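You operate a simulated robot arm through the tools that you are given. There is no shell and no other tool. Be economical: measure what you need, move in short steps, check, and stop when the job is done.

The job below is to be done with a simulated robot arm. You get a single attempt, and the scene is never put back.

Task
Put things in order on the top of the sampling bench. At the end: the standard vial stands where the gold small brass weight stood; the gold small brass weight stands where the morning vial stood; the morning vial stands where the white prism cloth stood; the green runner grease brush stands where the standard vial stood; the white prism cloth is on the red reject dish; whatever was shut is shut again. Leave all else as you found it, and nothing knocked over.
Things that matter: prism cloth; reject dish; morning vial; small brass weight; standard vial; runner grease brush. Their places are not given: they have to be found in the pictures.

It is judged by the outcome, as a careful person would: the job done as asked, and still so three seconds after it is handed in. It fails if anything else is knocked over, pushed out of place, dropped, spilled or broken. Flat cloth is picked up by pressing the open fingertips on it (5 to 10 N) and closing them slowly along it; thin cloth reads only 2 to 8 mm in the jaws.

Robot
A 7-joint arm with a two-finger parallel gripper, fixed in place. Base frame: the origin is at the foot of the arm, x ahead of it, y to its left, z up; the work surface is at about z = 0.86. Readings come in m, rad, newtons and seconds.
With the tool pointing down near the work surface it reaches from about 0.24 to 0.68 m from the base axis. Its first joint turns from -1.152 to 1.152 rad. Payload 2.4 kg.
Tool frame: the origin (TCP) lies between the finger pads and is the grasp point; the fingertips stand 0.03 m ahead of it; z points along the fingers, y is the line along which they close. The gripper opens to 0.094 m. The fingers are 0.028 m wide and 0.01 m thick; the gripper's body (0.05 by 0.096 m) begins 0.055 m behind the TCP.
Orientation is that of the tool frame in the base frame, as a unit quaternion [x, y, z, w]. With the fingers straight down and closing along the base's y, the tool's x points along the base's -x, its y along +y and its z along -z.

Tools
- The arm moves only by the tool jog_arm. Its argument "rows" is a list of rows, each a list of 7 numbers: the turn, a rotation vector about the tool's x, y, z in rad, then the shift along the tool's x, y, z in m, then the gripper command, from -1 (fully open) to 1 (shut), values between in proportion. In form: [[wx, wy, wz, dx, dy, dz, grip], ...]. A call has 1 to 12 rows; each row is the pose to reach, as a shift and turn from the pose commanded when the call began, along the tool's axes at that moment. Each row takes 0.2 s and may step no farther than 0.05 m and 0.15 rad from the row before; otherwise, or with a gripper value out of range, the whole call is refused. A pose out of reach is approached as far as the arm can. The call stops where the force on the tool passes 40 N (or 10 N more than at its start, if that is more) or the arm is blocked; 0.2 s more then pass. Each finger travels about 0.153 m/s and halts on what it meets, pressing with about 31 N; the grip force reading is that of the motor and also rises with nothing between the fingers. The clock runs only during rows and for 0.2 s after the last one: add rows that repeat a pose to give the fingers time. The reply holds the time, the measured pose of the TCP, the force on the tool along the base axes, the opening and the grip force, in the units named above and with some noise.
- Cameras (640 x 400 px; columns grow to the right, rows downward): "scene" is fixed at [0.0483, 0.4861, 1.4427]; the picture's right is [-0.61, -0.79, 0.00], its down [-0.46, 0.35, -0.81] and it looks along [0.65, -0.49, -0.58] (base axes); focal length 315 px, centre (320, 200). "wrist" rides on the gripper at [0.076, 0.014, -0.103] in the tool frame; the picture's right is [-0.18, 0.98, 0.00], its down [-0.75, -0.14, -0.64] and it looks along [-0.63, -0.12, 0.77] (tool axes); focal length 243 px, centre (320, 200).
- camera(camera): a new picture of that camera. No time passes.
- point_at(camera, pixels): for up to 12 pixels [column, row] of the newest picture of that camera ("zoom" is the newest enlarged one), the place [x, y, z] in the base frame of the surface seen there, good to about 0.002 m. No time passes.
- enlarge(camera, box): a new picture of the part [left, top, right, bottom] of that camera's present view, enlarged. No time passes.
- close_job(): hands the job in; it is judged then, once.

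Keep the steps short. Do not move on a guess: measure, check each grasp and each placing, and mend mistakes. In all there are 80 turns and 38 pictures (those below and enlarged ones count). Leave the gripper open and the arm clear of the work at the hand-in unless told otherwise, and finish with a single line.

The tools are called after "Emit:" as name(argument=value, ...) on one line, values as JSON. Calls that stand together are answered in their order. jog_arm: Moves the arm, as the interface text tells. Its arguments: {"type":"object","properties":{"rows":{"type":"array","items":{"type":"array","items":{"type":"number"}}}},"required":["rows"]} The other tools are called the same way: camera (camera) takes a picture; point_at (camera, pixels) gives the place of the surface under pixels of a picture; enlarge (camera, box) takes an enlarged picture of a part of a camera's view; close_job () hands the job in.

At the start:

```text
clock: 0.0
ee_pos: [0.4523, 0.0991, 1.1677]
orientation: [-0.001, 1.0, 0.0, 0.0]
force: [0.2, 0.1, -0.8]
grip_width: 0.0942
grasp_force: 0.0
```

scene: 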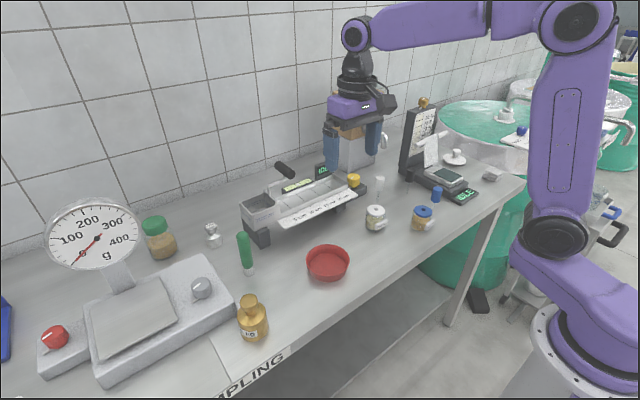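
wrist: 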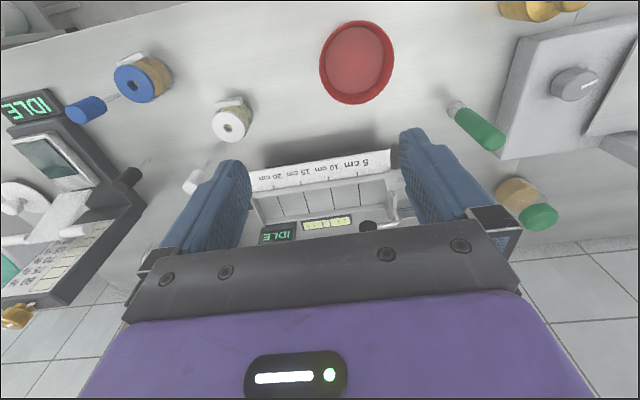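

I see a crowded bench. I'll enlarge the middle and right parts of the scene to identify the objects.

Emit:
enlarge(camera="scene", box=[340, 90, 530, 240])

Emit:
enlarge(camera="scene", box=[130, 150, 370, 350])

```text
2.67 times, centred on (435, 165) of scene
```

zoom: 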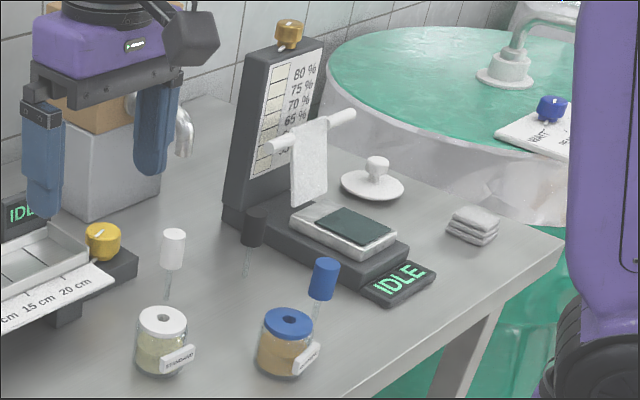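

```text
2.00 times, centred on (250, 250) of scene
```

zoom: 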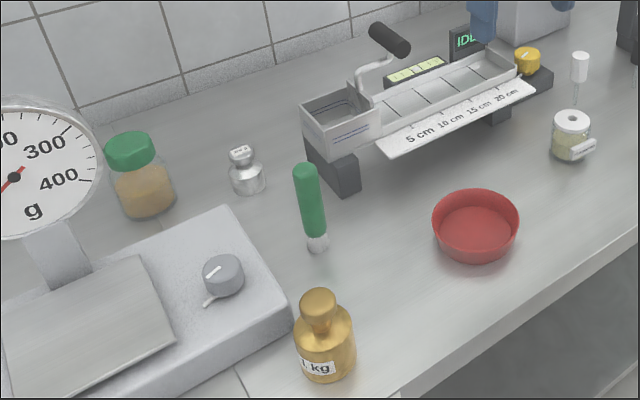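

The vials, green brush and dish are found. I'll look closer at the labels, the weights and the cloth candidates.

Emit:
enlarge(camera="scene", box=[440, 130, 530, 200])

Emit:
enlarge(camera="scene", box=[360, 165, 460, 235])

Emit:
enlarge(camera="scene", box=[195, 215, 295, 350])

Emit:
enlarge(camera="wrist", box=[0, 40, 260, 330])

```text
5.71 times, centred on (485, 165) of scene
```

zoom: 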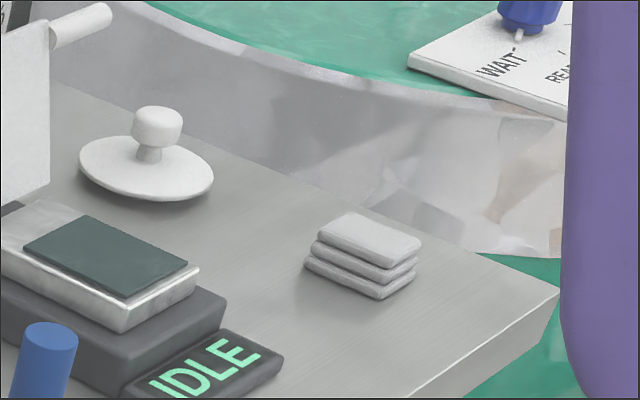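

```text
5.71 times, centred on (410, 200) of scene
```

zoom: 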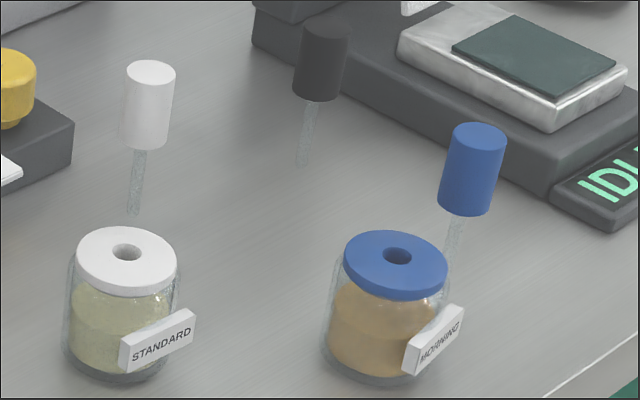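

```text
2.96 times, centred on (245, 282) of scene
```

zoom: 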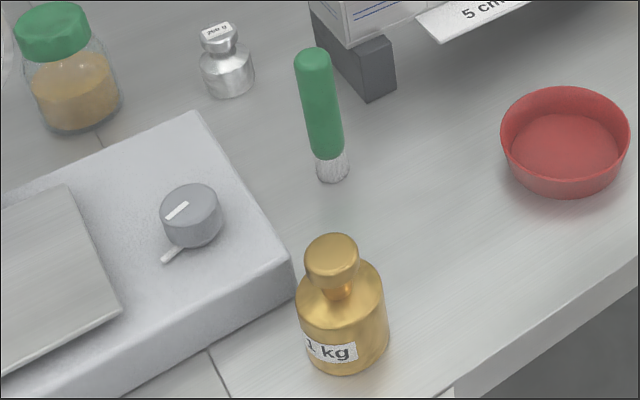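

```text
1.38 times, centred on (130, 185) of wrist
```

zoom: 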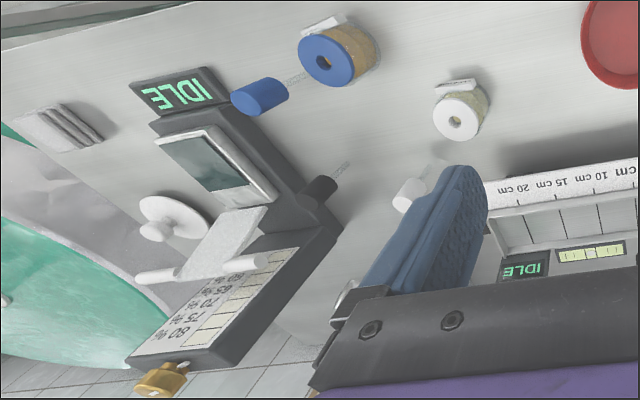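

Labels read: STANDARD (white lid), MORNING (blue lid). The gold weight is at scene (253,320). Two cloth candidates: the folded stack at (490,176) and the piece hanging on a rail at (431,150). I measure positions now.

Emit:
point_at(camera="scene", pixels=[[490, 170], [484, 178], [497, 181], [431, 150], [426, 168], [431, 137], [493, 174], [499, 172], [487, 172], [327, 268], [349, 258], [306, 262]])

Emit:
point_at(camera="scene", pixels=[[376, 210], [372, 211], [424, 211], [417, 210], [249, 300], [255, 335], [243, 235], [248, 272], [375, 229], [421, 229], [376, 220], [246, 325]])

Emit:
point_at(camera="wrist", pixels=[[51, 92], [232, 125], [136, 85], [485, 132], [455, 107], [518, 8], [545, 12], [357, 62], [60, 88], [40, 92], [320, 60], [393, 60]])

```text
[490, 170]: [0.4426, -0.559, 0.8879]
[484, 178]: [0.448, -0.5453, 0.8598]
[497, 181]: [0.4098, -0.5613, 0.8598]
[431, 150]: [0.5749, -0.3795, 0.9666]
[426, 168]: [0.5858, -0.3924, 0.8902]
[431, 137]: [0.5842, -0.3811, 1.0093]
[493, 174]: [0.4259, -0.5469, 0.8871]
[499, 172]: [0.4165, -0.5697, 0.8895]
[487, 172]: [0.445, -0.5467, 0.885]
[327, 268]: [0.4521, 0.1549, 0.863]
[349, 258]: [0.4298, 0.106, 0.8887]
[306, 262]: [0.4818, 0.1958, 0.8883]
```

```text
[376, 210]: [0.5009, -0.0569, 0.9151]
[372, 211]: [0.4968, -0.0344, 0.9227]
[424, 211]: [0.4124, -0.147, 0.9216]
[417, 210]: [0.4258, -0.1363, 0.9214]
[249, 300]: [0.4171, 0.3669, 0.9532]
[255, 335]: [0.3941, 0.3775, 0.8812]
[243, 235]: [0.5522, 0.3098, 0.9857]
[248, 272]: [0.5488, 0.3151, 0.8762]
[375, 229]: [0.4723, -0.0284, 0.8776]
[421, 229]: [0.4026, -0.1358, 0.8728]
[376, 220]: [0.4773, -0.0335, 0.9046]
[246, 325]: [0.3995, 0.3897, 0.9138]
```

```text
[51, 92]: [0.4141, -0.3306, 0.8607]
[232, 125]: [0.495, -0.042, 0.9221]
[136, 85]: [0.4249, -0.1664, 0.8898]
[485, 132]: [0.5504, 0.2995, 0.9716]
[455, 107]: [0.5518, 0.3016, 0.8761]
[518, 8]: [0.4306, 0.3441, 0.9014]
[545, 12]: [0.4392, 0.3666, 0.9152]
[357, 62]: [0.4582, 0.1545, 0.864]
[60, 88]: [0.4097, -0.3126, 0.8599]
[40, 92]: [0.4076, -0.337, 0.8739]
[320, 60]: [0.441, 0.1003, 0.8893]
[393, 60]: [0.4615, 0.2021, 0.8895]
```

The folded stack lies at about (0.43,-0.555), top 0.888; the hanging piece is at (0.58,-0.385). Before deciding I move the wrist camera above the right end for a better look, staying high.

Emit:
jog_arm(rows=[[0, 0, 0.09, 0.012, -0.04, 0, -1], [0, 0, 0.18, 0.024, -0.08, 0, -1], [0, 0, 0.27, 0.036, -0.12, 0, -1], [0, 0, 0.36, 0.048, -0.16, 0, -1], [0, 0, 0.45, 0.06, -0.2, 0, -1], [0, 0, 0.54, 0.072, -0.24, 0, -1], [0, 0, 0.63, 0.084, -0.28, 0, -1], [0, 0, 0.72, 0.096, -0.32, 0, -1], [0, 0, 0.81, 0.108, -0.36, 0, -1], [0, 0, 0.9, 0.12, -0.4, 0, -1]])

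Emit:
camera(camera="wrist")

Emit:
camera(camera="scene")

```text
clock: 2.2
ee_pos: [0.3308, -0.3022, 1.1669]
orientation: [0.436, 0.9, 0.0, 0.0]
force: [0.2, -0.8, 0.4]
grip_width: 0.0941
grasp_force: 0.1
```

```text
29 pictures are left
```

wrist: 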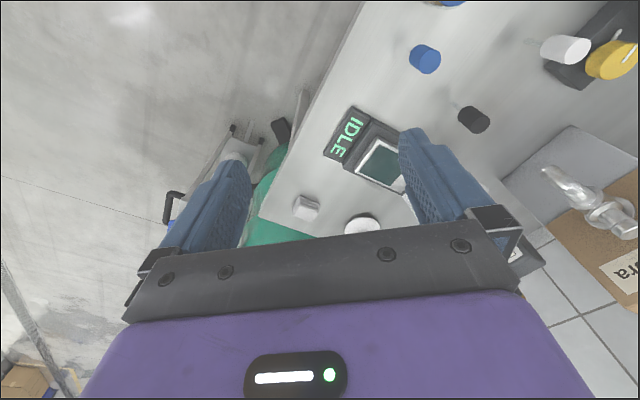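

```text
28 pictures are left
```

scene: 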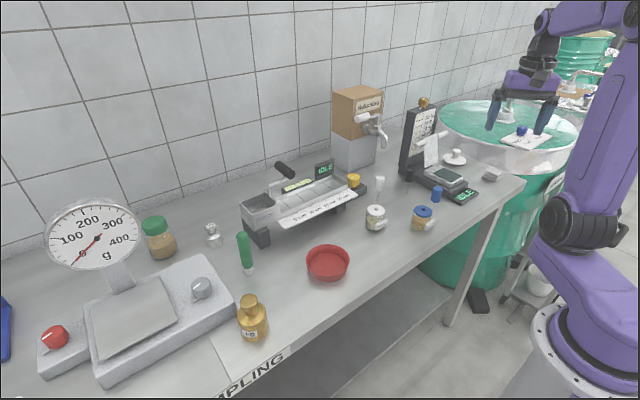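

The stack is at wrist (307,207). I enlarge the view of it and the refractometer.

Emit:
enlarge(camera="wrist", box=[270, 100, 430, 240])

Emit:
point_at(camera="wrist", pixels=[[304, 197], [318, 202], [295, 208], [308, 217], [307, 206], [314, 211], [298, 200], [406, 196], [362, 222], [344, 226], [377, 218]])

Emit:
enlarge(camera="scene", box=[395, 95, 475, 205])

```text
2.86 times, centred on (350, 170) of wrist
```

zoom: 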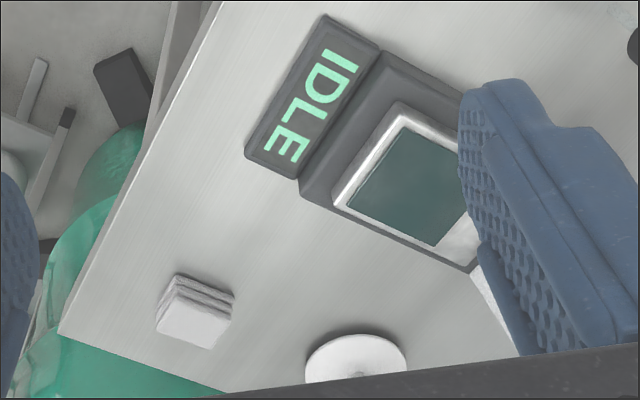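

```text
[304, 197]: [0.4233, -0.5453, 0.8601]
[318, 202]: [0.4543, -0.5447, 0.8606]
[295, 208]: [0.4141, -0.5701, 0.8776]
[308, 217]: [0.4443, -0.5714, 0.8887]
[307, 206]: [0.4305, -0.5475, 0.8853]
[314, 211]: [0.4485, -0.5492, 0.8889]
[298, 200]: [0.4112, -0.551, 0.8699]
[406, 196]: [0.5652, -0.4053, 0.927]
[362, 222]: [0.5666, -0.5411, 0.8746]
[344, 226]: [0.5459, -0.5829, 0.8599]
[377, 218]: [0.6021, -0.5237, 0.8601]
```

```text
3.64 times, centred on (435, 150) of scene
```

zoom: 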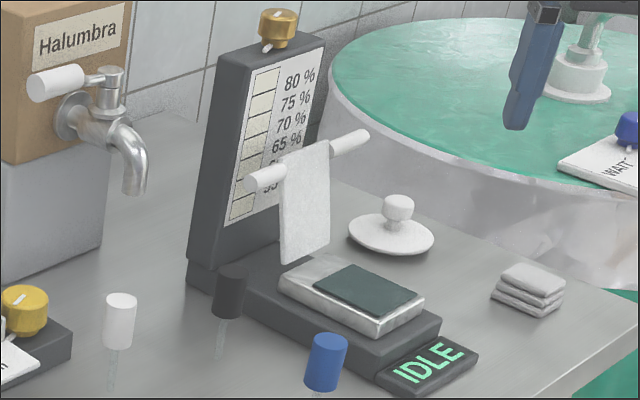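

The upright plate with the bar is the refractometer's own opened prism flap. The folded stack at (0.43,-0.56) stands on the bench, so it is the prism cloth. I move nearer and lower, still clear above everything, to measure its edges.

Emit:
jog_arm(rows=[[0, 0, 0, -0.02, -0.026, 0.03, -1], [0, 0, 0, -0.043, -0.052, 0.06, -1], [0, 0, 0, -0.064, -0.077, 0.1, -1], [0, 0, 0, -0.064, -0.077, 0.1, -1]])

Emit:
enlarge(camera="wrist", box=[230, 80, 410, 220])

```text
refused: row 3 steps farther than a row can; nothing moved
```

```text
2.86 times, centred on (320, 150) of wrist
```

zoom: 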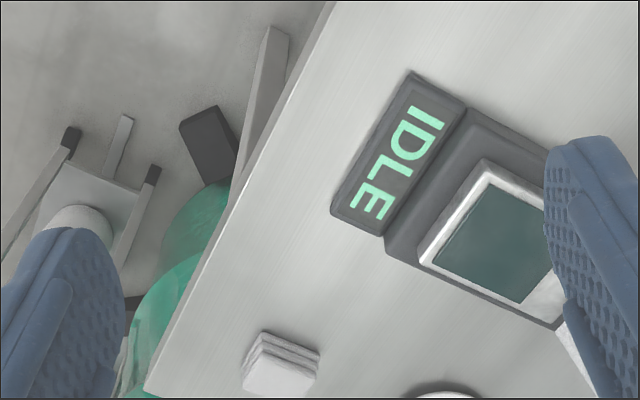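

The step was too long and was refused. I split it into smaller rows.

Emit:
jog_arm(rows=[[0, 0, 0, -0.016, -0.019, 0.025, -1], [0, 0, 0, -0.032, -0.038, 0.05, -1], [0, 0, 0, -0.048, -0.057, 0.075, -1], [0, 0, 0, -0.064, -0.077, 0.1, -1], [0, 0, 0, -0.064, -0.077, 0.1, -1]])

Emit:
enlarge(camera="wrist", box=[230, 80, 410, 220])

```text
clock: 3.4
ee_pos: [0.3134, -0.3999, 1.0658]
orientation: [0.435, 0.9, 0.0, 0.0]
force: [-0.6, 0.9, 0.8]
grip_width: 0.0942
grasp_force: 0.2
```

```text
2.86 times, centred on (320, 150) of wrist
```

zoom: 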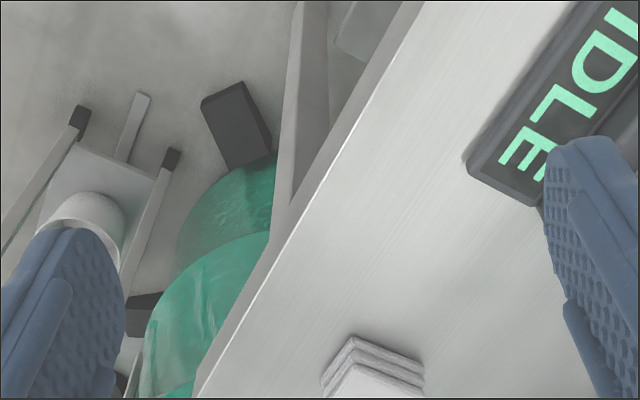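

The stack is at the lower edge of view; I move 0.10 m outward to see it between the fingers.

Emit:
jog_arm(rows=[[0, 0, 0, -0.035, 0, 0, -1], [0, 0, 0, -0.07, 0, 0, -1], [0, 0, 0, -0.1, 0, 0, -1], [0, 0, 0, -0.1, 0, 0, -1]])

Emit:
enlarge(camera="wrist", box=[260, 80, 440, 220])

```text
clock: 4.4
ee_pos: [0.3769, -0.4782, 1.0655]
orientation: [0.435, 0.901, 0.0, 0.0]
force: [0.1, 0.8, 0.9]
grip_width: 0.094
grasp_force: 0.2
```

```text
2.86 times, centred on (350, 150) of wrist
```

zoom: 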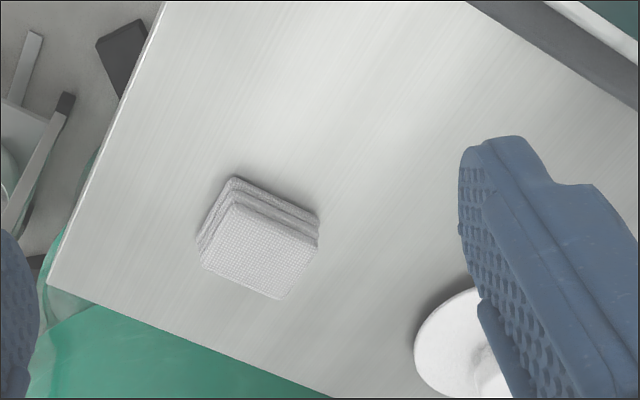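

Clear view: a white woven folded cloth. I measure its corners.

Emit:
point_at(camera="zoom", pixels=[[234, 206], [315, 245], [282, 297], [203, 264], [259, 252], [233, 181], [317, 217], [197, 240], [455, 345], [260, 228], [150, 200], [320, 320]])

```text
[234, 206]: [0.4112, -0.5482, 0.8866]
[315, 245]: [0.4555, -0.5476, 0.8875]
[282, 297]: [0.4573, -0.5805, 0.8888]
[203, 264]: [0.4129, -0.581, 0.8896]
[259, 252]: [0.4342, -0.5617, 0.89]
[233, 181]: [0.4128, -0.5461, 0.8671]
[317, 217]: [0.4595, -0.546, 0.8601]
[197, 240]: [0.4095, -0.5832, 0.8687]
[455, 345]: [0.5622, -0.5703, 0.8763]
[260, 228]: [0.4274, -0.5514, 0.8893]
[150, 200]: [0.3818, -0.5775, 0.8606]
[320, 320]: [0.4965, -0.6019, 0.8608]
```

Cloth: x 0.410–0.458, y −0.546…−0.582, top 0.889, base 0.860; centre (0.434,−0.564). I'll grip it across x, so I turn the tool so that it closes along base x.

Emit:
jog_arm(rows=[[0, 0, 0.135, 0, 0, 0, -1], [0, 0, 0.27, 0, 0, 0, -1], [0, 0, 0.405, 0, 0, 0, -1], [0, 0, 0.54, 0, 0, 0, -1], [0, 0, 0.671, 0, 0, 0, -1], [0, 0, 0.671, 0, 0, 0, -1]])

```text
clock: 5.8
ee_pos: [0.3755, -0.4762, 1.0667]
orientation: [0.708, 0.707, 0.0, 0.0]
force: [0.1, 0.0, -0.3]
grip_width: 0.094
grasp_force: 0.0
```

Tool now closes along x. I move above the cloth to z 0.96 to test the reach.

Emit:
jog_arm(rows=[[0, 0, 0, -0.02, 0.0145, 0.026, -1], [0, 0, 0, -0.042, 0.029, 0.053, -1], [0, 0, 0, -0.063, 0.0435, 0.08, -1], [0, 0, 0, -0.083, 0.058, 0.106, -1], [0, 0, 0, -0.083, 0.058, 0.106, -1]])

```text
clock: 7.0
ee_pos: [0.4237, -0.5499, 0.9665]
orientation: [0.708, 0.707, 0.0, 0.0]
force: [-0.1, -1.0, -0.4]
grip_width: 0.094
grasp_force: 0.0
out of reach, approached as far as the arm can: row 4, 5
```

Straight down stops at r≈0.694, short of the cloth. I tilt the tool outward by 0.3 rad (in the plane of the pads), then continue.

Emit:
jog_arm(rows=[[0, -0.1, 0, 0, 0, 0, -1], [0, -0.2, 0, 0, 0, 0, -1], [0, -0.3, 0, 0, 0, 0, -1], [0, -0.3, 0, 0, 0, 0, -1]])

```text
clock: 8.0
ee_pos: [0.4237, -0.5488, 0.9664]
orientation: [0.699, 0.699, -0.106, 0.107]
force: [-0.1, -0.1, -0.5]
grip_width: 0.094
grasp_force: 0.0
```

Tilt works. Now to (0.434,−0.562,0.93) just above the cloth, pads either side.

Emit:
jog_arm(rows=[[0, 0, 0, -0.001, 0.005, 0.019, -1], [0, 0, 0, -0.0019, 0.0103, 0.0387, -1], [0, 0, 0, -0.0019, 0.0103, 0.0387, -1]])

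Emit:
camera(camera="wrist")

```text
clock: 8.8
ee_pos: [0.4341, -0.5631, 0.9291]
orientation: [0.699, 0.699, -0.105, 0.106]
force: [0.2, 0.3, 1.2]
grip_width: 0.0941
grasp_force: 0.1
```

```text
22 pictures are left
```

wrist: 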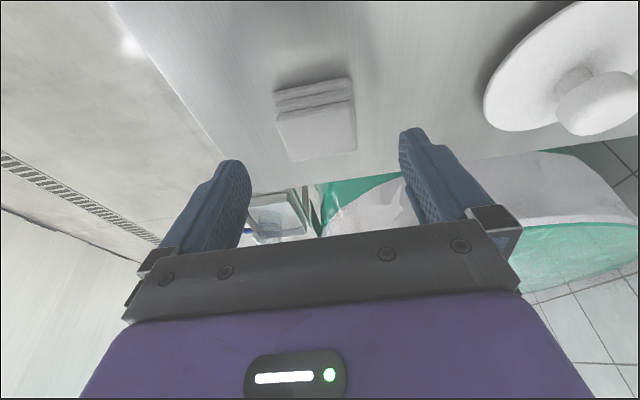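

Aligned. I go straight down to z≈0.898 and centre the pads on the cloth, staying open.

Emit:
jog_arm(rows=[[0, 0, 0, 0.0075, 0, 0.014, -1], [0, 0, 0, 0.0149, 0, 0.0278, -1], [0, 0, 0, 0.0149, 0, 0.0278, -1]])

```text
clock: 9.6
ee_pos: [0.4343, -0.5548, 0.898]
orientation: [0.699, 0.699, -0.105, 0.107]
force: [-0.5, 0.8, -1.0]
grip_width: 0.0941
grasp_force: 0.1
```

No contact. Now I close.

Emit:
jog_arm(rows=[[0, 0, 0, 0, 0, 0, -0.4], [0, 0, 0, 0, 0, 0, 0], [0, 0, 0, 0, 0, 0, 0.3], [0, 0, 0, 0, 0, 0, 0.3]])

```text
clock: 10.6
ee_pos: [0.4346, -0.5567, 0.8988]
orientation: [0.699, 0.699, -0.106, 0.106]
force: [0.2, 0.3, 0.4]
grip_width: 0.0512
grasp_force: 31.0
```

Held at 51 mm. I lift 0.12 m straight up.

Emit:
jog_arm(rows=[[0, 0, 0, -0.0089, 0, -0.0287, 0.3], [0, 0, 0, -0.0177, 0, -0.0573, 0.3], [0, 0, 0, -0.0266, 0, -0.086, 0.3], [0, 0, 0, -0.0355, 0, -0.1146, 0.3], [0, 0, 0, -0.0355, 0, -0.1146, 0.3]])

Emit:
camera(camera="wrist")

```text
clock: 11.8
ee_pos: [0.4341, -0.5568, 1.0164]
orientation: [0.699, 0.7, -0.105, 0.105]
force: [0.0, -0.9, 0.5]
grip_width: 0.0515
grasp_force: 31.1
```

```text
21 pictures are left
```

wrist: 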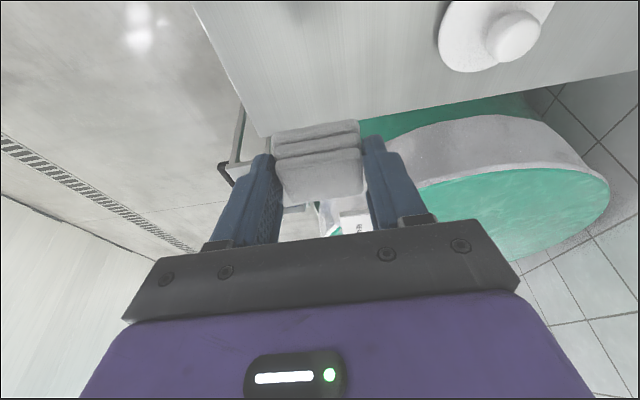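

Cloth held. I move back inward while straightening the tool.

Emit:
jog_arm(rows=[[0, 0.06, 0, 0.035, -0.0148, -0.02, 0.3], [0, 0.12, 0, 0.07, -0.0296, -0.04, 0.3], [0, 0.18, 0, 0.105, -0.0444, -0.06, 0.3], [0, 0.24, 0, 0.14, -0.0592, -0.08, 0.3], [0, 0.3, 0, 0.1752, -0.074, -0.1, 0.3], [0, 0.3, 0, 0.1752, -0.074, -0.1, 0.3]])

```text
clock: 13.2
ee_pos: [0.3605, -0.3597, 1.0621]
orientation: [0.707, 0.707, 0.0, 0.0]
force: [0.0, 0.3, -1.2]
grip_width: 0.0513
grasp_force: 30.8
```

Now over to above the dish (0.45,0.152) at the same height, turning the tool back to forward.

Emit:
jog_arm(rows=[[0, 0, -0.1428, 0.0465, 0.008, 0, 0.3], [0, 0, -0.2856, 0.093, 0.016, 0, 0.3], [0, 0, -0.4284, 0.1395, 0.024, 0, 0.3], [0, 0, -0.5712, 0.186, 0.032, 0, 0.3], [0, 0, -0.714, 0.2325, 0.04, 0, 0.3], [0, 0, -0.8568, 0.279, 0.048, 0, 0.3], [0, 0, -0.9996, 0.3255, 0.056, 0, 0.3], [0, 0, -1.1424, 0.372, 0.064, 0, 0.3], [0, 0, -1.2852, 0.4185, 0.072, 0, 0.3], [0, 0, -1.428, 0.465, 0.08, 0, 0.3], [0, 0, -1.5708, 0.5115, 0.088, 0, 0.3], [0, 0, -1.5708, 0.5115, 0.088, 0, 0.3]])

Emit:
camera(camera="wrist")

Emit:
point_at(camera="scene", pixels=[[306, 264], [349, 264], [328, 246], [328, 282], [318, 248], [340, 249], [310, 275], [345, 272]])

```text
clock: 15.8
ee_pos: [0.4481, 0.1508, 1.0636]
orientation: [-0.001, 1.0, 0.001, 0.001]
force: [0.3, 0.9, -0.7]
grip_width: 0.0514
grasp_force: 30.4
```

```text
20 pictures are left
```

wrist: 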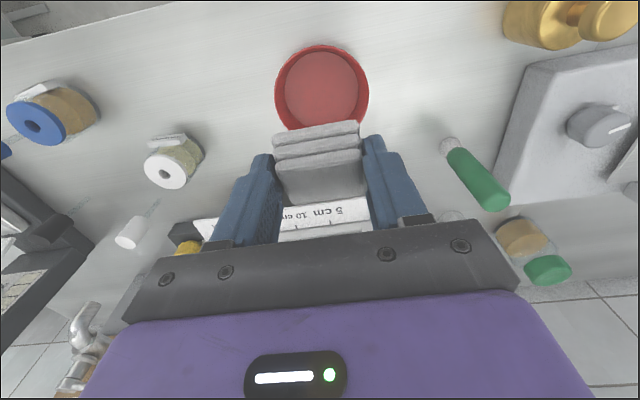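

```text
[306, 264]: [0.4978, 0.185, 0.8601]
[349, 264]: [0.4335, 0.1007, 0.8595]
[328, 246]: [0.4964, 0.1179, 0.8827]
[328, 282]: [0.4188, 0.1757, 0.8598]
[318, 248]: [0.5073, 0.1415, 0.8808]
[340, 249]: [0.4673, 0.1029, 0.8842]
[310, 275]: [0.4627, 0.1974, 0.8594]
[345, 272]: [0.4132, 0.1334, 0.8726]
```

Cloth still held. I measure the dish rim in this wrist view.

Emit:
point_at(camera="wrist", pixels=[[277, 85], [368, 88], [322, 46], [322, 85], [287, 88], [357, 88], [322, 56], [290, 118], [278, 95], [367, 100]])

```text
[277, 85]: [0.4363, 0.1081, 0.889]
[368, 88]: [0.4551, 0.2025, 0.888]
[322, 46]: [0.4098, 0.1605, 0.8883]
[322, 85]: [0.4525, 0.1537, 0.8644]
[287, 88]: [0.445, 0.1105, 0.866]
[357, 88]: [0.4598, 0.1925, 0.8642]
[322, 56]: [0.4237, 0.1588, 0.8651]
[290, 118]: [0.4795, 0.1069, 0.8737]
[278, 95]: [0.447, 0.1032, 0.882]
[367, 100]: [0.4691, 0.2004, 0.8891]
```

Dish centre ≈(0.459,0.153), floor 0.8645, rim 0.889. I tilt again by 0.3 so the cloth hangs level, and lower to just over the rim.

Emit:
jog_arm(rows=[[0, -0.1, 0, -0.002, 0.001, 0.034, 0.3], [0, -0.2, 0, -0.004, 0.002, 0.067, 0.3], [0, -0.3, 0, -0.004, 0.002, 0.1, 0.3], [0, -0.3, 0, -0.004, 0.002, 0.1, 0.3]])

Emit:
enlarge(camera="scene", box=[265, 180, 405, 290])

```text
clock: 16.8
ee_pos: [0.4527, 0.1521, 0.9633]
orientation: [0.0, 0.989, 0.0, 0.15]
force: [0.1, 0.5, -1.1]
grip_width: 0.0512
grasp_force: 31.2
```

```text
3.64 times, centred on (335, 235) of scene
```

zoom: 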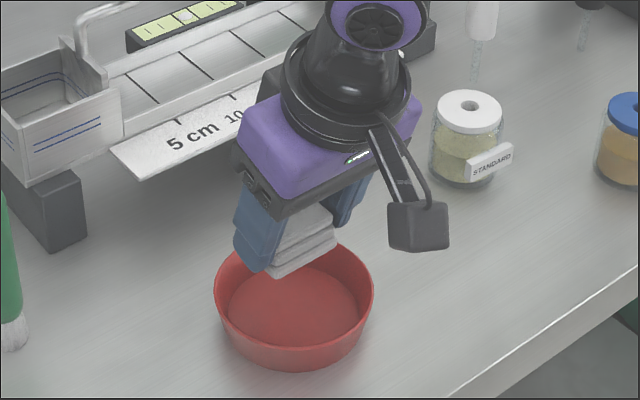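

Level and above the dish. I lower 0.058 m straight down.

Emit:
jog_arm(rows=[[0, 0, 0, 0.006, 0, 0.0195, 0.3], [0, 0, 0, 0.012, 0, 0.039, 0.3], [0, 0, 0, 0.0171, 0, 0.0554, 0.3], [0, 0, 0, 0.0171, 0, 0.0554, 0.3]])

```text
clock: 17.8
ee_pos: [0.4523, 0.1542, 0.9045]
orientation: [0.001, 0.989, 0.0, 0.149]
force: [0.1, -0.3, -0.2]
grip_width: 0.0511
grasp_force: 31.0
```

In place, no load yet. I open only to about 60 mm and then rise.

Emit:
jog_arm(rows=[[0, 0, 0, 0, 0, 0, -0.2], [0, 0, 0, 0, 0, 0, -0.27], [0, 0, 0, 0, 0, 0, -0.27], [0, 0, 0, -0.0059, 0, -0.0191, -0.27], [0, 0, 0, -0.0118, 0, -0.0382, -0.27], [0, 0, 0, -0.0236, 0, -0.0764, -0.27], [0, 0, 0, -0.0355, 0, -0.1146, -1], [0, 0, 0, -0.0355, 0, -0.1146, -1]])

Emit:
camera(camera="wrist")

```text
clock: 19.6
ee_pos: [0.4549, 0.1534, 1.0223]
orientation: [0.0, 0.989, 0.0, 0.15]
force: [0.0, -0.1, 0.0]
grip_width: 0.0939
grasp_force: 0.0
```

```text
18 pictures are left
```

wrist: 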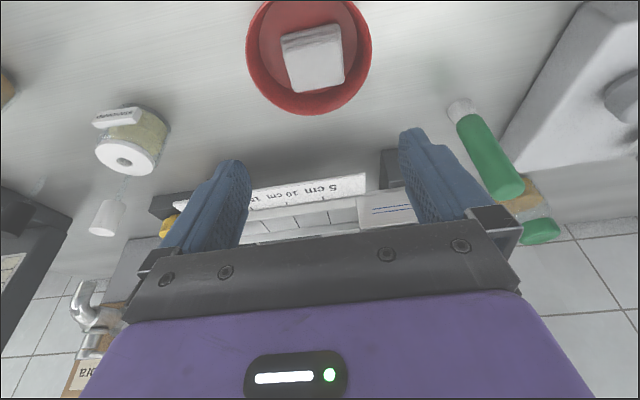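

Cloth lies flat in the dish. Next the morning vial. I move near it, keeping the 0.3 tilt and turning to heading −0.5 rad, so that the fingers close clear of its tag.

Emit:
jog_arm(rows=[[0.0211, 0, 0.0682, 0.0118, -0.039, -0.0078, -1], [0.0422, 0, 0.1365, 0.0236, -0.078, -0.0157, -1], [0.0633, 0, 0.2047, 0.0354, -0.117, -0.0235, -1], [0.0845, 0, 0.273, 0.0471, -0.156, -0.0313, -1], [0.1056, 0, 0.3412, 0.0589, -0.195, -0.0391, -1], [0.1267, 0, 0.4095, 0.0707, -0.234, -0.047, -1], [0.1478, 0, 0.4777, 0.0825, -0.273, -0.0548, -1], [0.1478, 0, 0.4777, 0.0825, -0.273, -0.0548, -1]])

Emit:
camera(camera="wrist")

```text
clock: 21.4
ee_pos: [0.3569, -0.1205, 1.0526]
orientation: [0.245, 0.958, -0.037, 0.145]
force: [-0.6, 0.3, 0.2]
grip_width: 0.0939
grasp_force: 0.2
```

```text
17 pictures are left
```

wrist: 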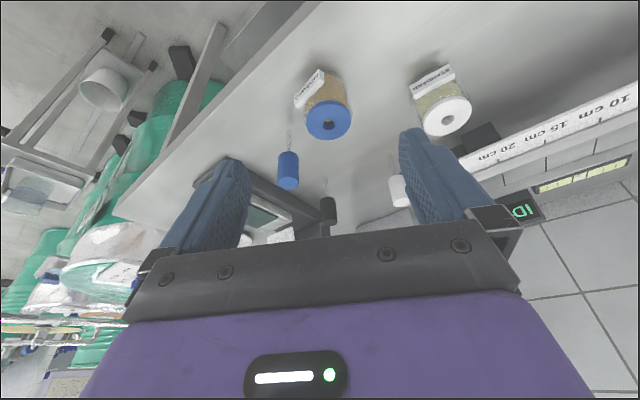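

Good view. I measure both vials' lids, tags and bases, and the droppers near them.

Emit:
point_at(camera="wrist", pixels=[[311, 120], [346, 121], [328, 137], [329, 104], [312, 88], [298, 105], [289, 155], [290, 132], [330, 70], [306, 111], [316, 73], [350, 108]])

Emit:
point_at(camera="wrist", pixels=[[424, 117], [471, 115], [447, 135], [447, 97], [432, 82], [417, 91], [452, 69], [396, 182], [393, 152], [328, 205], [326, 180], [288, 183]])

```text
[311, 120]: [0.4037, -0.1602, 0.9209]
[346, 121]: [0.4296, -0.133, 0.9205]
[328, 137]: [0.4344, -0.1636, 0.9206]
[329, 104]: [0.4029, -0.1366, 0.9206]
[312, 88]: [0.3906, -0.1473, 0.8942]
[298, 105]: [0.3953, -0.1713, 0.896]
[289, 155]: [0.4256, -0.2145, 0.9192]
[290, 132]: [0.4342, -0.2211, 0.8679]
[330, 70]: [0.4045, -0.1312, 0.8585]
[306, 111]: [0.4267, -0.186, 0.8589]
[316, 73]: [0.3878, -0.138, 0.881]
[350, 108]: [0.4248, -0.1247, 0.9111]
```

```text
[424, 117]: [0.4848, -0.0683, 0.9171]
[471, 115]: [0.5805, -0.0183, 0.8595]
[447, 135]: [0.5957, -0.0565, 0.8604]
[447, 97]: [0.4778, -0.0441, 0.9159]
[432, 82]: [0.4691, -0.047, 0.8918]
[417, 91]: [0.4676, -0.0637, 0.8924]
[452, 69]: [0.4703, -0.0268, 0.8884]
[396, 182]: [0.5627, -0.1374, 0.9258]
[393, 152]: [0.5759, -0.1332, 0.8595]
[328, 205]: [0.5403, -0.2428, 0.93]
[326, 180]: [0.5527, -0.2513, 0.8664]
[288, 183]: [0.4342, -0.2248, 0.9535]
```

Morning vial centre ≈(0.4185,−0.149), radius ≈0.0205, tag toward −x from (0.388,−0.138) to (0.395,−0.171), blue dropper at (0.434,−0.222). Heading −0.2 keeps the fingers clear of both. I go above the vial, opening to 70 mm.

Emit:
jog_arm(rows=[[-0.0296, 0, -0.0955, -0.014, 0.0012, 0.0279, -0.5], [-0.0591, 0, -0.191, -0.028, 0.0024, 0.0558, -0.5], [-0.0887, 0, -0.2866, -0.0419, 0.0036, 0.0837, -0.5], [-0.0887, 0, -0.2866, -0.0419, 0.0036, 0.0837, -0.5]])

Emit:
camera(camera="wrist")

```text
clock: 22.4
ee_pos: [0.4166, -0.1493, 0.9839]
orientation: [0.098, 0.984, -0.015, 0.149]
force: [0.1, 0.1, -0.6]
grip_width: 0.0703
grasp_force: 0.0
```

```text
16 pictures are left
```

wrist: 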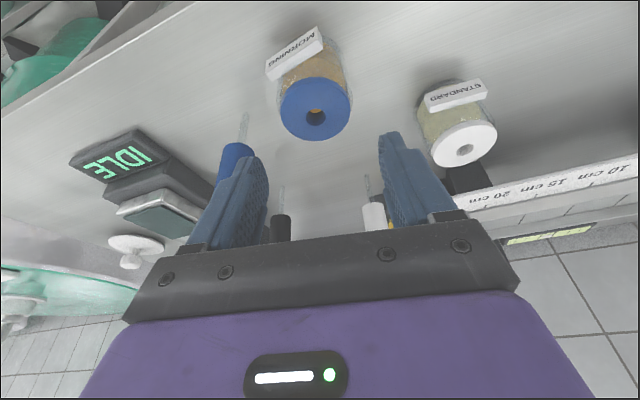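

I re-measure the lid from this closer view before lowering.

Emit:
point_at(camera="wrist", pixels=[[282, 108], [349, 106], [316, 138], [313, 81], [290, 128], [342, 126], [237, 147], [243, 125], [434, 138], [494, 134], [462, 126], [466, 163]])

```text
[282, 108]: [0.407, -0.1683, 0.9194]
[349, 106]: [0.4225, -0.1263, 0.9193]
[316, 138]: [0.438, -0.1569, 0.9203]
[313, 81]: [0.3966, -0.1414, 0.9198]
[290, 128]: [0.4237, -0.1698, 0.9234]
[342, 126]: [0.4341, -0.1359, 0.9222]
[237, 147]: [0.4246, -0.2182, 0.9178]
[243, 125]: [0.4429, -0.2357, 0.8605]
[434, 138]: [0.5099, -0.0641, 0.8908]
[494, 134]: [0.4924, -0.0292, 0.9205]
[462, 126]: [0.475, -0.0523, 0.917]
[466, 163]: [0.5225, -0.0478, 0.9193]
```

Lid centre (0.417,−0.1485), radius 0.0225. I lower straight to z 0.90, open.

Emit:
jog_arm(rows=[[0, 0, 0, 0.0092, 0.0008, 0.0264, -0.5], [0, 0, 0, 0.0183, 0.0008, 0.0529, -0.5], [0, 0, 0, 0.0275, 0.0008, 0.0793, -0.5], [0, 0, 0, 0.0275, 0.0008, 0.0793, -0.5]])

Emit:
enlarge(camera="scene", box=[380, 150, 480, 240])

```text
clock: 23.4
ee_pos: [0.4149, -0.1476, 0.9006]
orientation: [0.099, 0.984, -0.015, 0.148]
force: [-0.5, -0.4, 0.1]
grip_width: 0.0706
grasp_force: 0.0
```

```text
4.44 times, centred on (430, 195) of scene
```

zoom: 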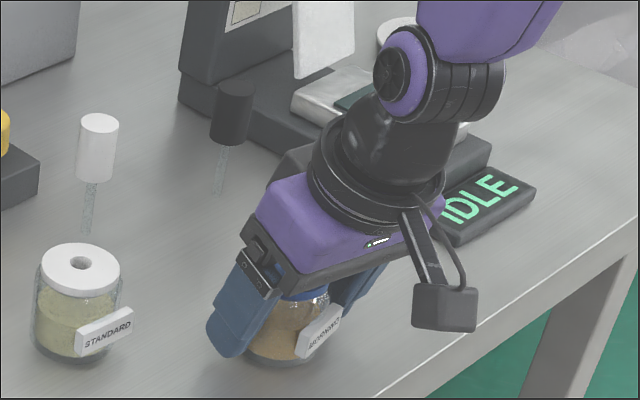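

The fingers stand around the vial and clear the tag. I close and lift 0.10 m.

Emit:
jog_arm(rows=[[0, 0, 0, 0, 0, 0, -0.1], [0, 0, 0, 0, 0, 0, 0.2], [0, 0, 0, 0, 0, 0, 0.3], [0, 0, 0, 0, 0, 0, 0.3]])

```text
clock: 24.4
ee_pos: [0.413, -0.1474, 0.9012]
orientation: [0.099, 0.984, -0.015, 0.149]
force: [-0.1, -0.4, 1.7]
grip_width: 0.0529
grasp_force: 31.9
```

Held at 52.9 mm, a bit more than expected. I lift a little and look.

Emit:
jog_arm(rows=[[0, 0, 0, -0.006, 0, -0.0191, 0.3], [0, 0, 0, -0.0148, 0, -0.0478, 0.3], [0, 0, 0, -0.0296, 0, -0.0955, 0.3], [0, 0, 0, -0.0296, 0, -0.0955, 0.3]])

Emit:
camera(camera="wrist")

Emit:
enlarge(camera="scene", box=[370, 110, 490, 240])

```text
clock: 25.4
ee_pos: [0.4151, -0.1471, 0.9992]
orientation: [0.1, 0.984, -0.015, 0.148]
force: [-1.2, 0.8, -0.3]
grip_width: 0.0531
grasp_force: 31.0
```

```text
14 pictures are left
```

wrist: 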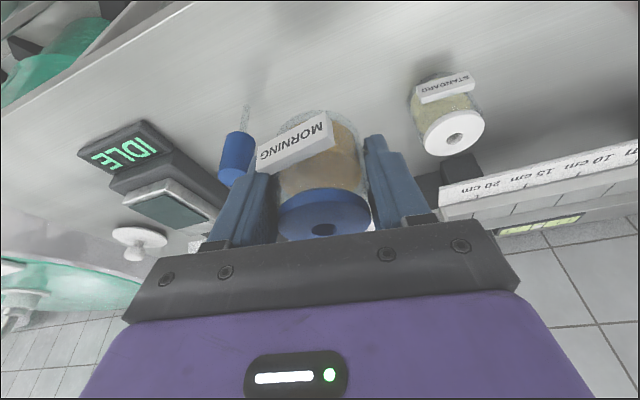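

```text
3.08 times, centred on (430, 175) of scene
```

zoom: 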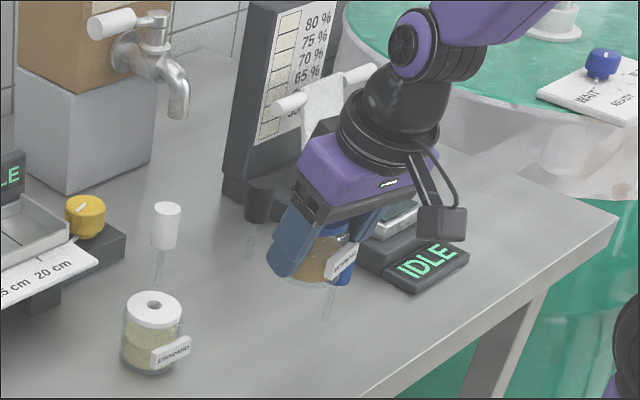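

Held firmly, tag free. I carry it at height 1.05 toward the cloth's old place, staying inside of the refractometer.

Emit:
jog_arm(rows=[[0, 0, 0, 0.001, -0.0443, -0.011, 0.3], [0, 0, 0, 0.002, -0.0886, -0.022, 0.3], [0, 0, 0, 0.003, -0.133, -0.033, 0.3], [0, 0, 0, 0.004, -0.1773, -0.044, 0.3], [0, 0, 0, 0.0052, -0.2216, -0.055, 0.3], [0, 0, 0, 0.0052, -0.2216, -0.055, 0.3]])

Emit:
jog_arm(rows=[[0, 0, 0, -0.0145, -0.0305, 0.0202, 0.3], [0, 0, 0, -0.029, -0.061, 0.0404, 0.3], [0, 0, 0, -0.0435, -0.0915, 0.0605, 0.3], [0, 0, 0, -0.058, -0.122, 0.0807, 0.3], [0, 0, 0, -0.0724, -0.1525, 0.1009, 0.3], [0, 0, 0, -0.0869, -0.183, 0.1211, 0.3], [0, 0, 0, -0.0869, -0.183, 0.1211, 0.3]])

```text
clock: 26.8
ee_pos: [0.349, -0.3616, 1.0504]
orientation: [0.099, 0.984, -0.015, 0.149]
force: [0.0, 0.3, -1.4]
grip_width: 0.0533
grasp_force: 31.2
```

```text
clock: 28.4
ee_pos: [0.4275, -0.5597, 0.9625]
orientation: [0.1, 0.984, -0.014, 0.149]
force: [-0.2, -0.5, -1.4]
grip_width: 0.0531
grasp_force: 31.3
```

Within reach. I lower to just above the bench (z 0.9025), correcting 3 mm.

Emit:
jog_arm(rows=[[0, 0, 0, 0.005, -0.0015, 0.02, 0.3], [0, 0, 0, 0.01, -0.0027, 0.04, 0.3], [0, 0, 0, 0.0146, -0.0027, 0.0582, 0.3], [0, 0, 0, 0.0146, -0.0027, 0.0582, 0.3]])

```text
clock: 29.4
ee_pos: [0.4324, -0.5655, 0.9021]
orientation: [0.1, 0.984, -0.014, 0.149]
force: [0.3, -0.2, -1.2]
grip_width: 0.0529
grasp_force: 31.0
```

Vial about 1 mm above the bench, within 3 mm of the spot. I set down, open to 70 mm and rise.

Emit:
jog_arm(rows=[[0, 0, 0, 0.0024, 0, 0.0005, 0.3], [0, 0, 0, 0.0024, 0, 0.0005, -0.2], [0, 0, 0, 0.0024, 0, 0.0005, -0.5], [0, 0, 0, 0.0024, 0, 0.0005, -0.5], [0, 0, 0, -0.0035, 0, -0.0186, -0.5], [0, 0, 0, -0.0123, 0, -0.0473, -0.5], [0, 0, 0, -0.0271, 0, -0.095, -0.5], [0, 0, 0, -0.0271, 0, -0.095, -0.5]])

Emit:
camera(camera="wrist")

```text
clock: 31.2
ee_pos: [0.4311, -0.5625, 1.0017]
orientation: [0.099, 0.984, -0.015, 0.149]
force: [0.1, 0.6, -0.4]
grip_width: 0.0703
grasp_force: 0.0
```

```text
12 pictures are left
```

wrist: 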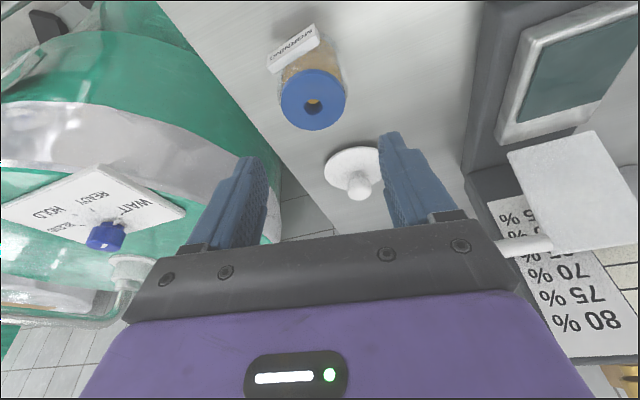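

Vial stands upright. I check its centre, then move back inward (both independent).

Emit:
point_at(camera="wrist", pixels=[[284, 98], [344, 98], [313, 72], [313, 127]])

Emit:
jog_arm(rows=[[0, 0, 0, 0.02, 0.035, -0.012, -1], [0, 0, 0, 0.04, 0.07, -0.024, -1], [0, 0, 0, 0.06, 0.105, -0.036, -1], [0, 0, 0, 0.075, 0.14, -0.048, -1], [0, 0, 0, 0.087, 0.183, -0.055, -1], [0, 0, 0, 0.087, 0.183, -0.055, -1]])

```text
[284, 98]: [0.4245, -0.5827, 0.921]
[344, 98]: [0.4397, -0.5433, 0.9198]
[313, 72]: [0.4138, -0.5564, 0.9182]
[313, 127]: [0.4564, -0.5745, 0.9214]
```

```text
clock: 32.6
ee_pos: [0.3688, -0.3644, 1.0283]
orientation: [0.099, 0.984, -0.015, 0.149]
force: [-0.1, 0.1, 0.5]
grip_width: 0.0944
grasp_force: 0.1
```

Morning vial centre (0.434,−0.564): right on the spot. Next the gold weight; I travel high, straightening the tool.

Emit:
jog_arm(rows=[[0, 0.05, 0, 0.0072, 0.0428, -0.0113, -1], [0, 0.1, 0, 0.0144, 0.0856, -0.0226, -1], [0, 0.15, 0, 0.0216, 0.1285, -0.0339, -1], [0, 0.2, 0, 0.0288, 0.1713, -0.0452, -1], [0, 0.25, 0, 0.036, 0.2141, -0.0565, -1], [0, 0.3, 0, 0.0432, 0.2569, -0.0678, -1], [0, 0.3, 0, 0.0432, 0.2569, -0.0678, -1]])

Emit:
jog_arm(rows=[[0, 0, -0.089, 0.0121, 0.0429, 0, -1], [0, 0, -0.178, 0.0242, 0.0858, 0, -1], [0, 0, -0.267, 0.0363, 0.1287, 0, -1], [0, 0, -0.356, 0.0484, 0.1716, 0, -1], [0, 0, -0.445, 0.0605, 0.2145, 0, -1], [0, 0, -0.534, 0.0726, 0.2574, 0, -1], [0, 0, -0.623, 0.0847, 0.3003, 0, -1], [0, 0, -0.712, 0.0968, 0.3432, 0, -1], [0, 0, -0.8, 0.109, 0.386, 0, -1], [0, 0, -0.8, 0.109, 0.386, 0, -1]])

Emit:
camera(camera="wrist")

```text
clock: 34.2
ee_pos: [0.359, -0.1024, 1.0799]
orientation: [0.1, 0.995, 0.0, -0.001]
force: [-0.4, -0.6, -0.6]
grip_width: 0.0941
grasp_force: 0.0
```

```text
clock: 36.4
ee_pos: [0.3282, 0.3008, 1.0773]
orientation: [-0.296, 0.955, -0.001, 0.001]
force: [-0.3, -0.3, -0.2]
grip_width: 0.0942
grasp_force: 0.1
```

```text
11 pictures are left
```

wrist: 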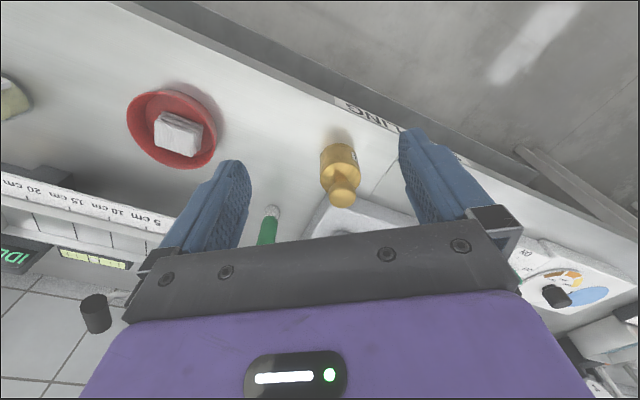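

The gold weight is at wrist (340,170). I measure its knob, shoulders and base.

Emit:
point_at(camera="wrist", pixels=[[342, 196], [330, 194], [354, 193], [321, 165], [358, 163], [339, 147], [322, 150], [357, 150], [340, 165], [338, 136], [325, 215], [345, 210]])

Emit:
enlarge(camera="wrist", box=[250, 110, 410, 230])

```text
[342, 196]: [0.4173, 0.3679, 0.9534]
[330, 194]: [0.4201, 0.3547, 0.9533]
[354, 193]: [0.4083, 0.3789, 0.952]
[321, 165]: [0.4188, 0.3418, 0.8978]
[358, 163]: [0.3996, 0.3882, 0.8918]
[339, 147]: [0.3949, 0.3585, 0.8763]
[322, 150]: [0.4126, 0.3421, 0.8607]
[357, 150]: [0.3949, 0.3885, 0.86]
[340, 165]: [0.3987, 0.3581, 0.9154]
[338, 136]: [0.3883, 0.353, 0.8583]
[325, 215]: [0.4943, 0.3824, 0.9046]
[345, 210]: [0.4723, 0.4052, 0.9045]
```

```text
3.33 times, centred on (330, 170) of wrist
```

zoom: 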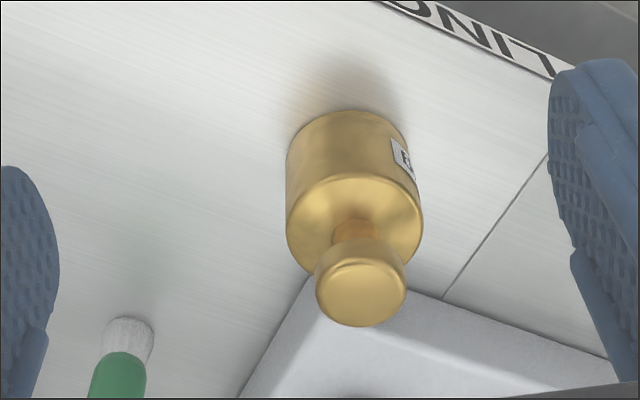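

I check how close the balance's corner is to the weight.

Emit:
point_at(camera="zoom", pixels=[[309, 277], [290, 315], [245, 385], [440, 303], [520, 330], [600, 358], [435, 296], [590, 348], [300, 300], [355, 120], [362, 294], [408, 155]])

Emit:
point_at(camera="scene", pixels=[[236, 300], [238, 310], [225, 318], [200, 330]])

```text
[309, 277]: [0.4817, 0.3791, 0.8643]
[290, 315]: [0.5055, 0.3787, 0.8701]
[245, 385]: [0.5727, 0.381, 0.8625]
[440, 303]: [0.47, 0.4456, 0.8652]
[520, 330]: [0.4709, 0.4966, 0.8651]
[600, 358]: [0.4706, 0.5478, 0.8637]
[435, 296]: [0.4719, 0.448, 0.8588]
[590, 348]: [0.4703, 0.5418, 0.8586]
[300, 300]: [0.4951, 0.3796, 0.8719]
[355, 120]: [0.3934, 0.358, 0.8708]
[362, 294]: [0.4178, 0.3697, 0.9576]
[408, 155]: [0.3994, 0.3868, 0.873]
```

```text
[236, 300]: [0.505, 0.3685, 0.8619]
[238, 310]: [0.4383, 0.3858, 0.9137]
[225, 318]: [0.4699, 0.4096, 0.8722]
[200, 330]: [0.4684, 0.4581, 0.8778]
```

The balance begins at x≥0.470, y≥0.379; the weight's centre is (0.416,0.369), knob top 0.957. Closing along y (heading 0) is clear. I move above it.

Emit:
jog_arm(rows=[[0, 0, 0.12, -0.0222, 0.0013, 0.005, -1], [0, 0, 0.24, -0.0444, 0.0027, 0.02, -1], [0, 0, 0.36, -0.0665, 0.004, 0.04, -1], [0, 0, 0.48, -0.0887, 0.0054, 0.058, -1], [0, 0, 0.6, -0.1109, 0.0067, 0.077, -1], [0, 0, 0.6, -0.1109, 0.0067, 0.077, -1]])

Emit:
camera(camera="wrist")

```text
clock: 37.8
ee_pos: [0.4185, 0.3675, 1.0013]
orientation: [0.0, 1.0, 0.0, -0.001]
force: [0.3, -0.6, -0.5]
grip_width: 0.0939
grasp_force: 0.1
```

```text
9 pictures are left
```

wrist: 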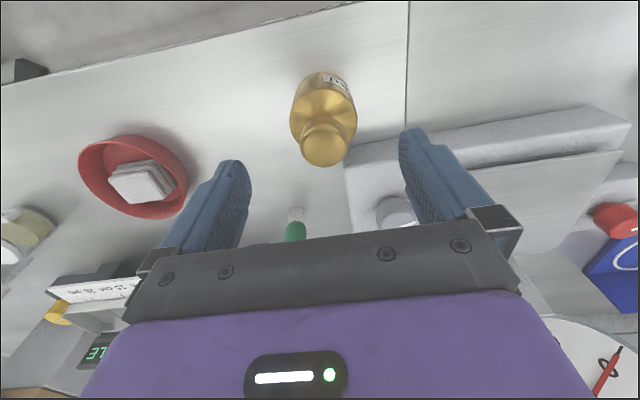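

I refine the weight's centre from this view (no new picture).

Emit:
point_at(camera="wrist", pixels=[[323, 152], [302, 150], [345, 149], [292, 115], [355, 117], [294, 100], [352, 100], [318, 85], [323, 165], [400, 212], [390, 200]])

```text
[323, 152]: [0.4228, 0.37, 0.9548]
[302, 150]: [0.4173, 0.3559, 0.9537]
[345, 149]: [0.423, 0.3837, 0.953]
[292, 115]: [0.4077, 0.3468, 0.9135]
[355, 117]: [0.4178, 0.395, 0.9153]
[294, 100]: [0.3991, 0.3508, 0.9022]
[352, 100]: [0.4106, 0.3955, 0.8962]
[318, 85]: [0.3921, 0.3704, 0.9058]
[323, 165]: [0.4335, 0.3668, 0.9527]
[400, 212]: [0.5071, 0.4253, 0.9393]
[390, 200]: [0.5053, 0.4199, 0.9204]
```

Weight centre (0.418,0.3705), body radius ≈0.025. I lower to z 0.908 (palm stays above the knob).

Emit:
jog_arm(rows=[[0, 0, 0, 0, 0.003, 0.03, -1], [0, 0, 0, 0, 0.003, 0.06, -1], [0, 0, 0, 0, 0.003, 0.08, -1], [0, 0, 0, 0, 0.003, 0.093, -1], [0, 0, 0, 0, 0.003, 0.093, -1]])

Emit:
jog_arm(rows=[[0, 0, 0, 0, 0, 0, -0.4], [0, 0, 0, 0, 0, 0, 0], [0, 0, 0, 0, 0, 0, 0.3], [0, 0, 0, 0, 0, 0, 0.3]])

```text
clock: 39.0
ee_pos: [0.4174, 0.3691, 0.9102]
orientation: [0.0, 1.0, 0.001, 0.0]
force: [0.5, 0.3, 0.3]
grip_width: 0.0942
grasp_force: 0.1
```

```text
clock: 40.0
ee_pos: [0.4175, 0.3691, 0.9089]
orientation: [0.0, 1.0, 0.0, 0.0]
force: [2.2, 2.9, 0.5]
grip_width: 0.0564
grasp_force: 30.9
```

Held at 56 mm. I lift 0.15 m slowly.

Emit:
jog_arm(rows=[[0, 0, 0, 0, 0, -0.015, 0.4], [0, 0, 0, 0, 0, -0.04, 0.4], [0, 0, 0, 0, 0, -0.075, 0.4], [0, 0, 0, 0, 0, -0.11, 0.4], [0, 0, 0, 0, 0, -0.15, 0.4], [0, 0, 0, 0, 0, -0.15, 0.4]])

Emit:
enlarge(camera="scene", box=[160, 190, 360, 350])

```text
clock: 41.4
ee_pos: [0.4171, 0.3703, 1.0557]
orientation: [0.0, 1.0, 0.0, 0.0]
force: [-0.4, -0.4, -10.1]
grip_width: 0.056
grasp_force: 31.2
```

```text
2.50 times, centred on (260, 270) of scene
```

zoom: 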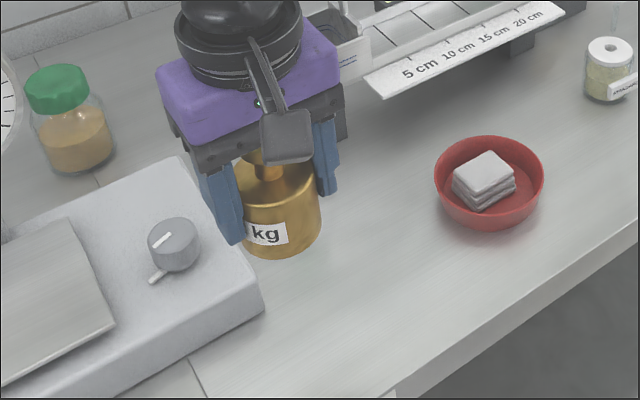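

The 1 kg weight hangs firmly. I carry it along −y to over the morning vial's old spot (0.417,−0.1485).

Emit:
jog_arm(rows=[[0, 0, 0, 0, -0.0472, 0, 0.4], [0, 0, 0, 0, -0.0943, 0, 0.4], [0, 0, 0, 0, -0.1415, 0, 0.4], [0, 0, 0, 0, -0.1886, 0, 0.4], [0, 0, 0, 0, -0.2358, 0, 0.4], [0, 0, 0, 0, -0.2829, 0, 0.4], [0, 0, 0, 0, -0.3301, 0, 0.4], [0, 0, 0, 0, -0.3773, 0, 0.4], [0, 0, 0, 0, -0.4244, 0, 0.4], [0, 0, 0, 0, -0.4716, 0, 0.4], [0, 0, 0, 0, -0.5187, 0, 0.4], [0, 0, 0, 0, -0.5187, 0, 0.4]])

```text
clock: 44.0
ee_pos: [0.416, -0.1505, 1.0577]
orientation: [0.0, 1.0, 0.0, 0.0]
force: [-0.4, -0.5, -10.1]
grip_width: 0.0559
grasp_force: 30.8
```

Lower to just above the bench (z≈0.912).

Emit:
jog_arm(rows=[[0, 0, 0, 0, 0.0015, 0.04, 0.4], [0, 0, 0, 0, 0.0015, 0.08, 0.4], [0, 0, 0, 0, 0.0015, 0.115, 0.4], [0, 0, 0, 0, 0.0015, 0.135, 0.4], [0, 0, 0, 0, 0.0015, 0.145, 0.4], [0, 0, 0, 0, 0.0015, 0.145, 0.4]])

```text
clock: 45.4
ee_pos: [0.4168, -0.1482, 0.9121]
orientation: [0.0, 1.0, 0.0, 0.001]
force: [-0.2, 0.1, -9.7]
grip_width: 0.0558
grasp_force: 31.0
```

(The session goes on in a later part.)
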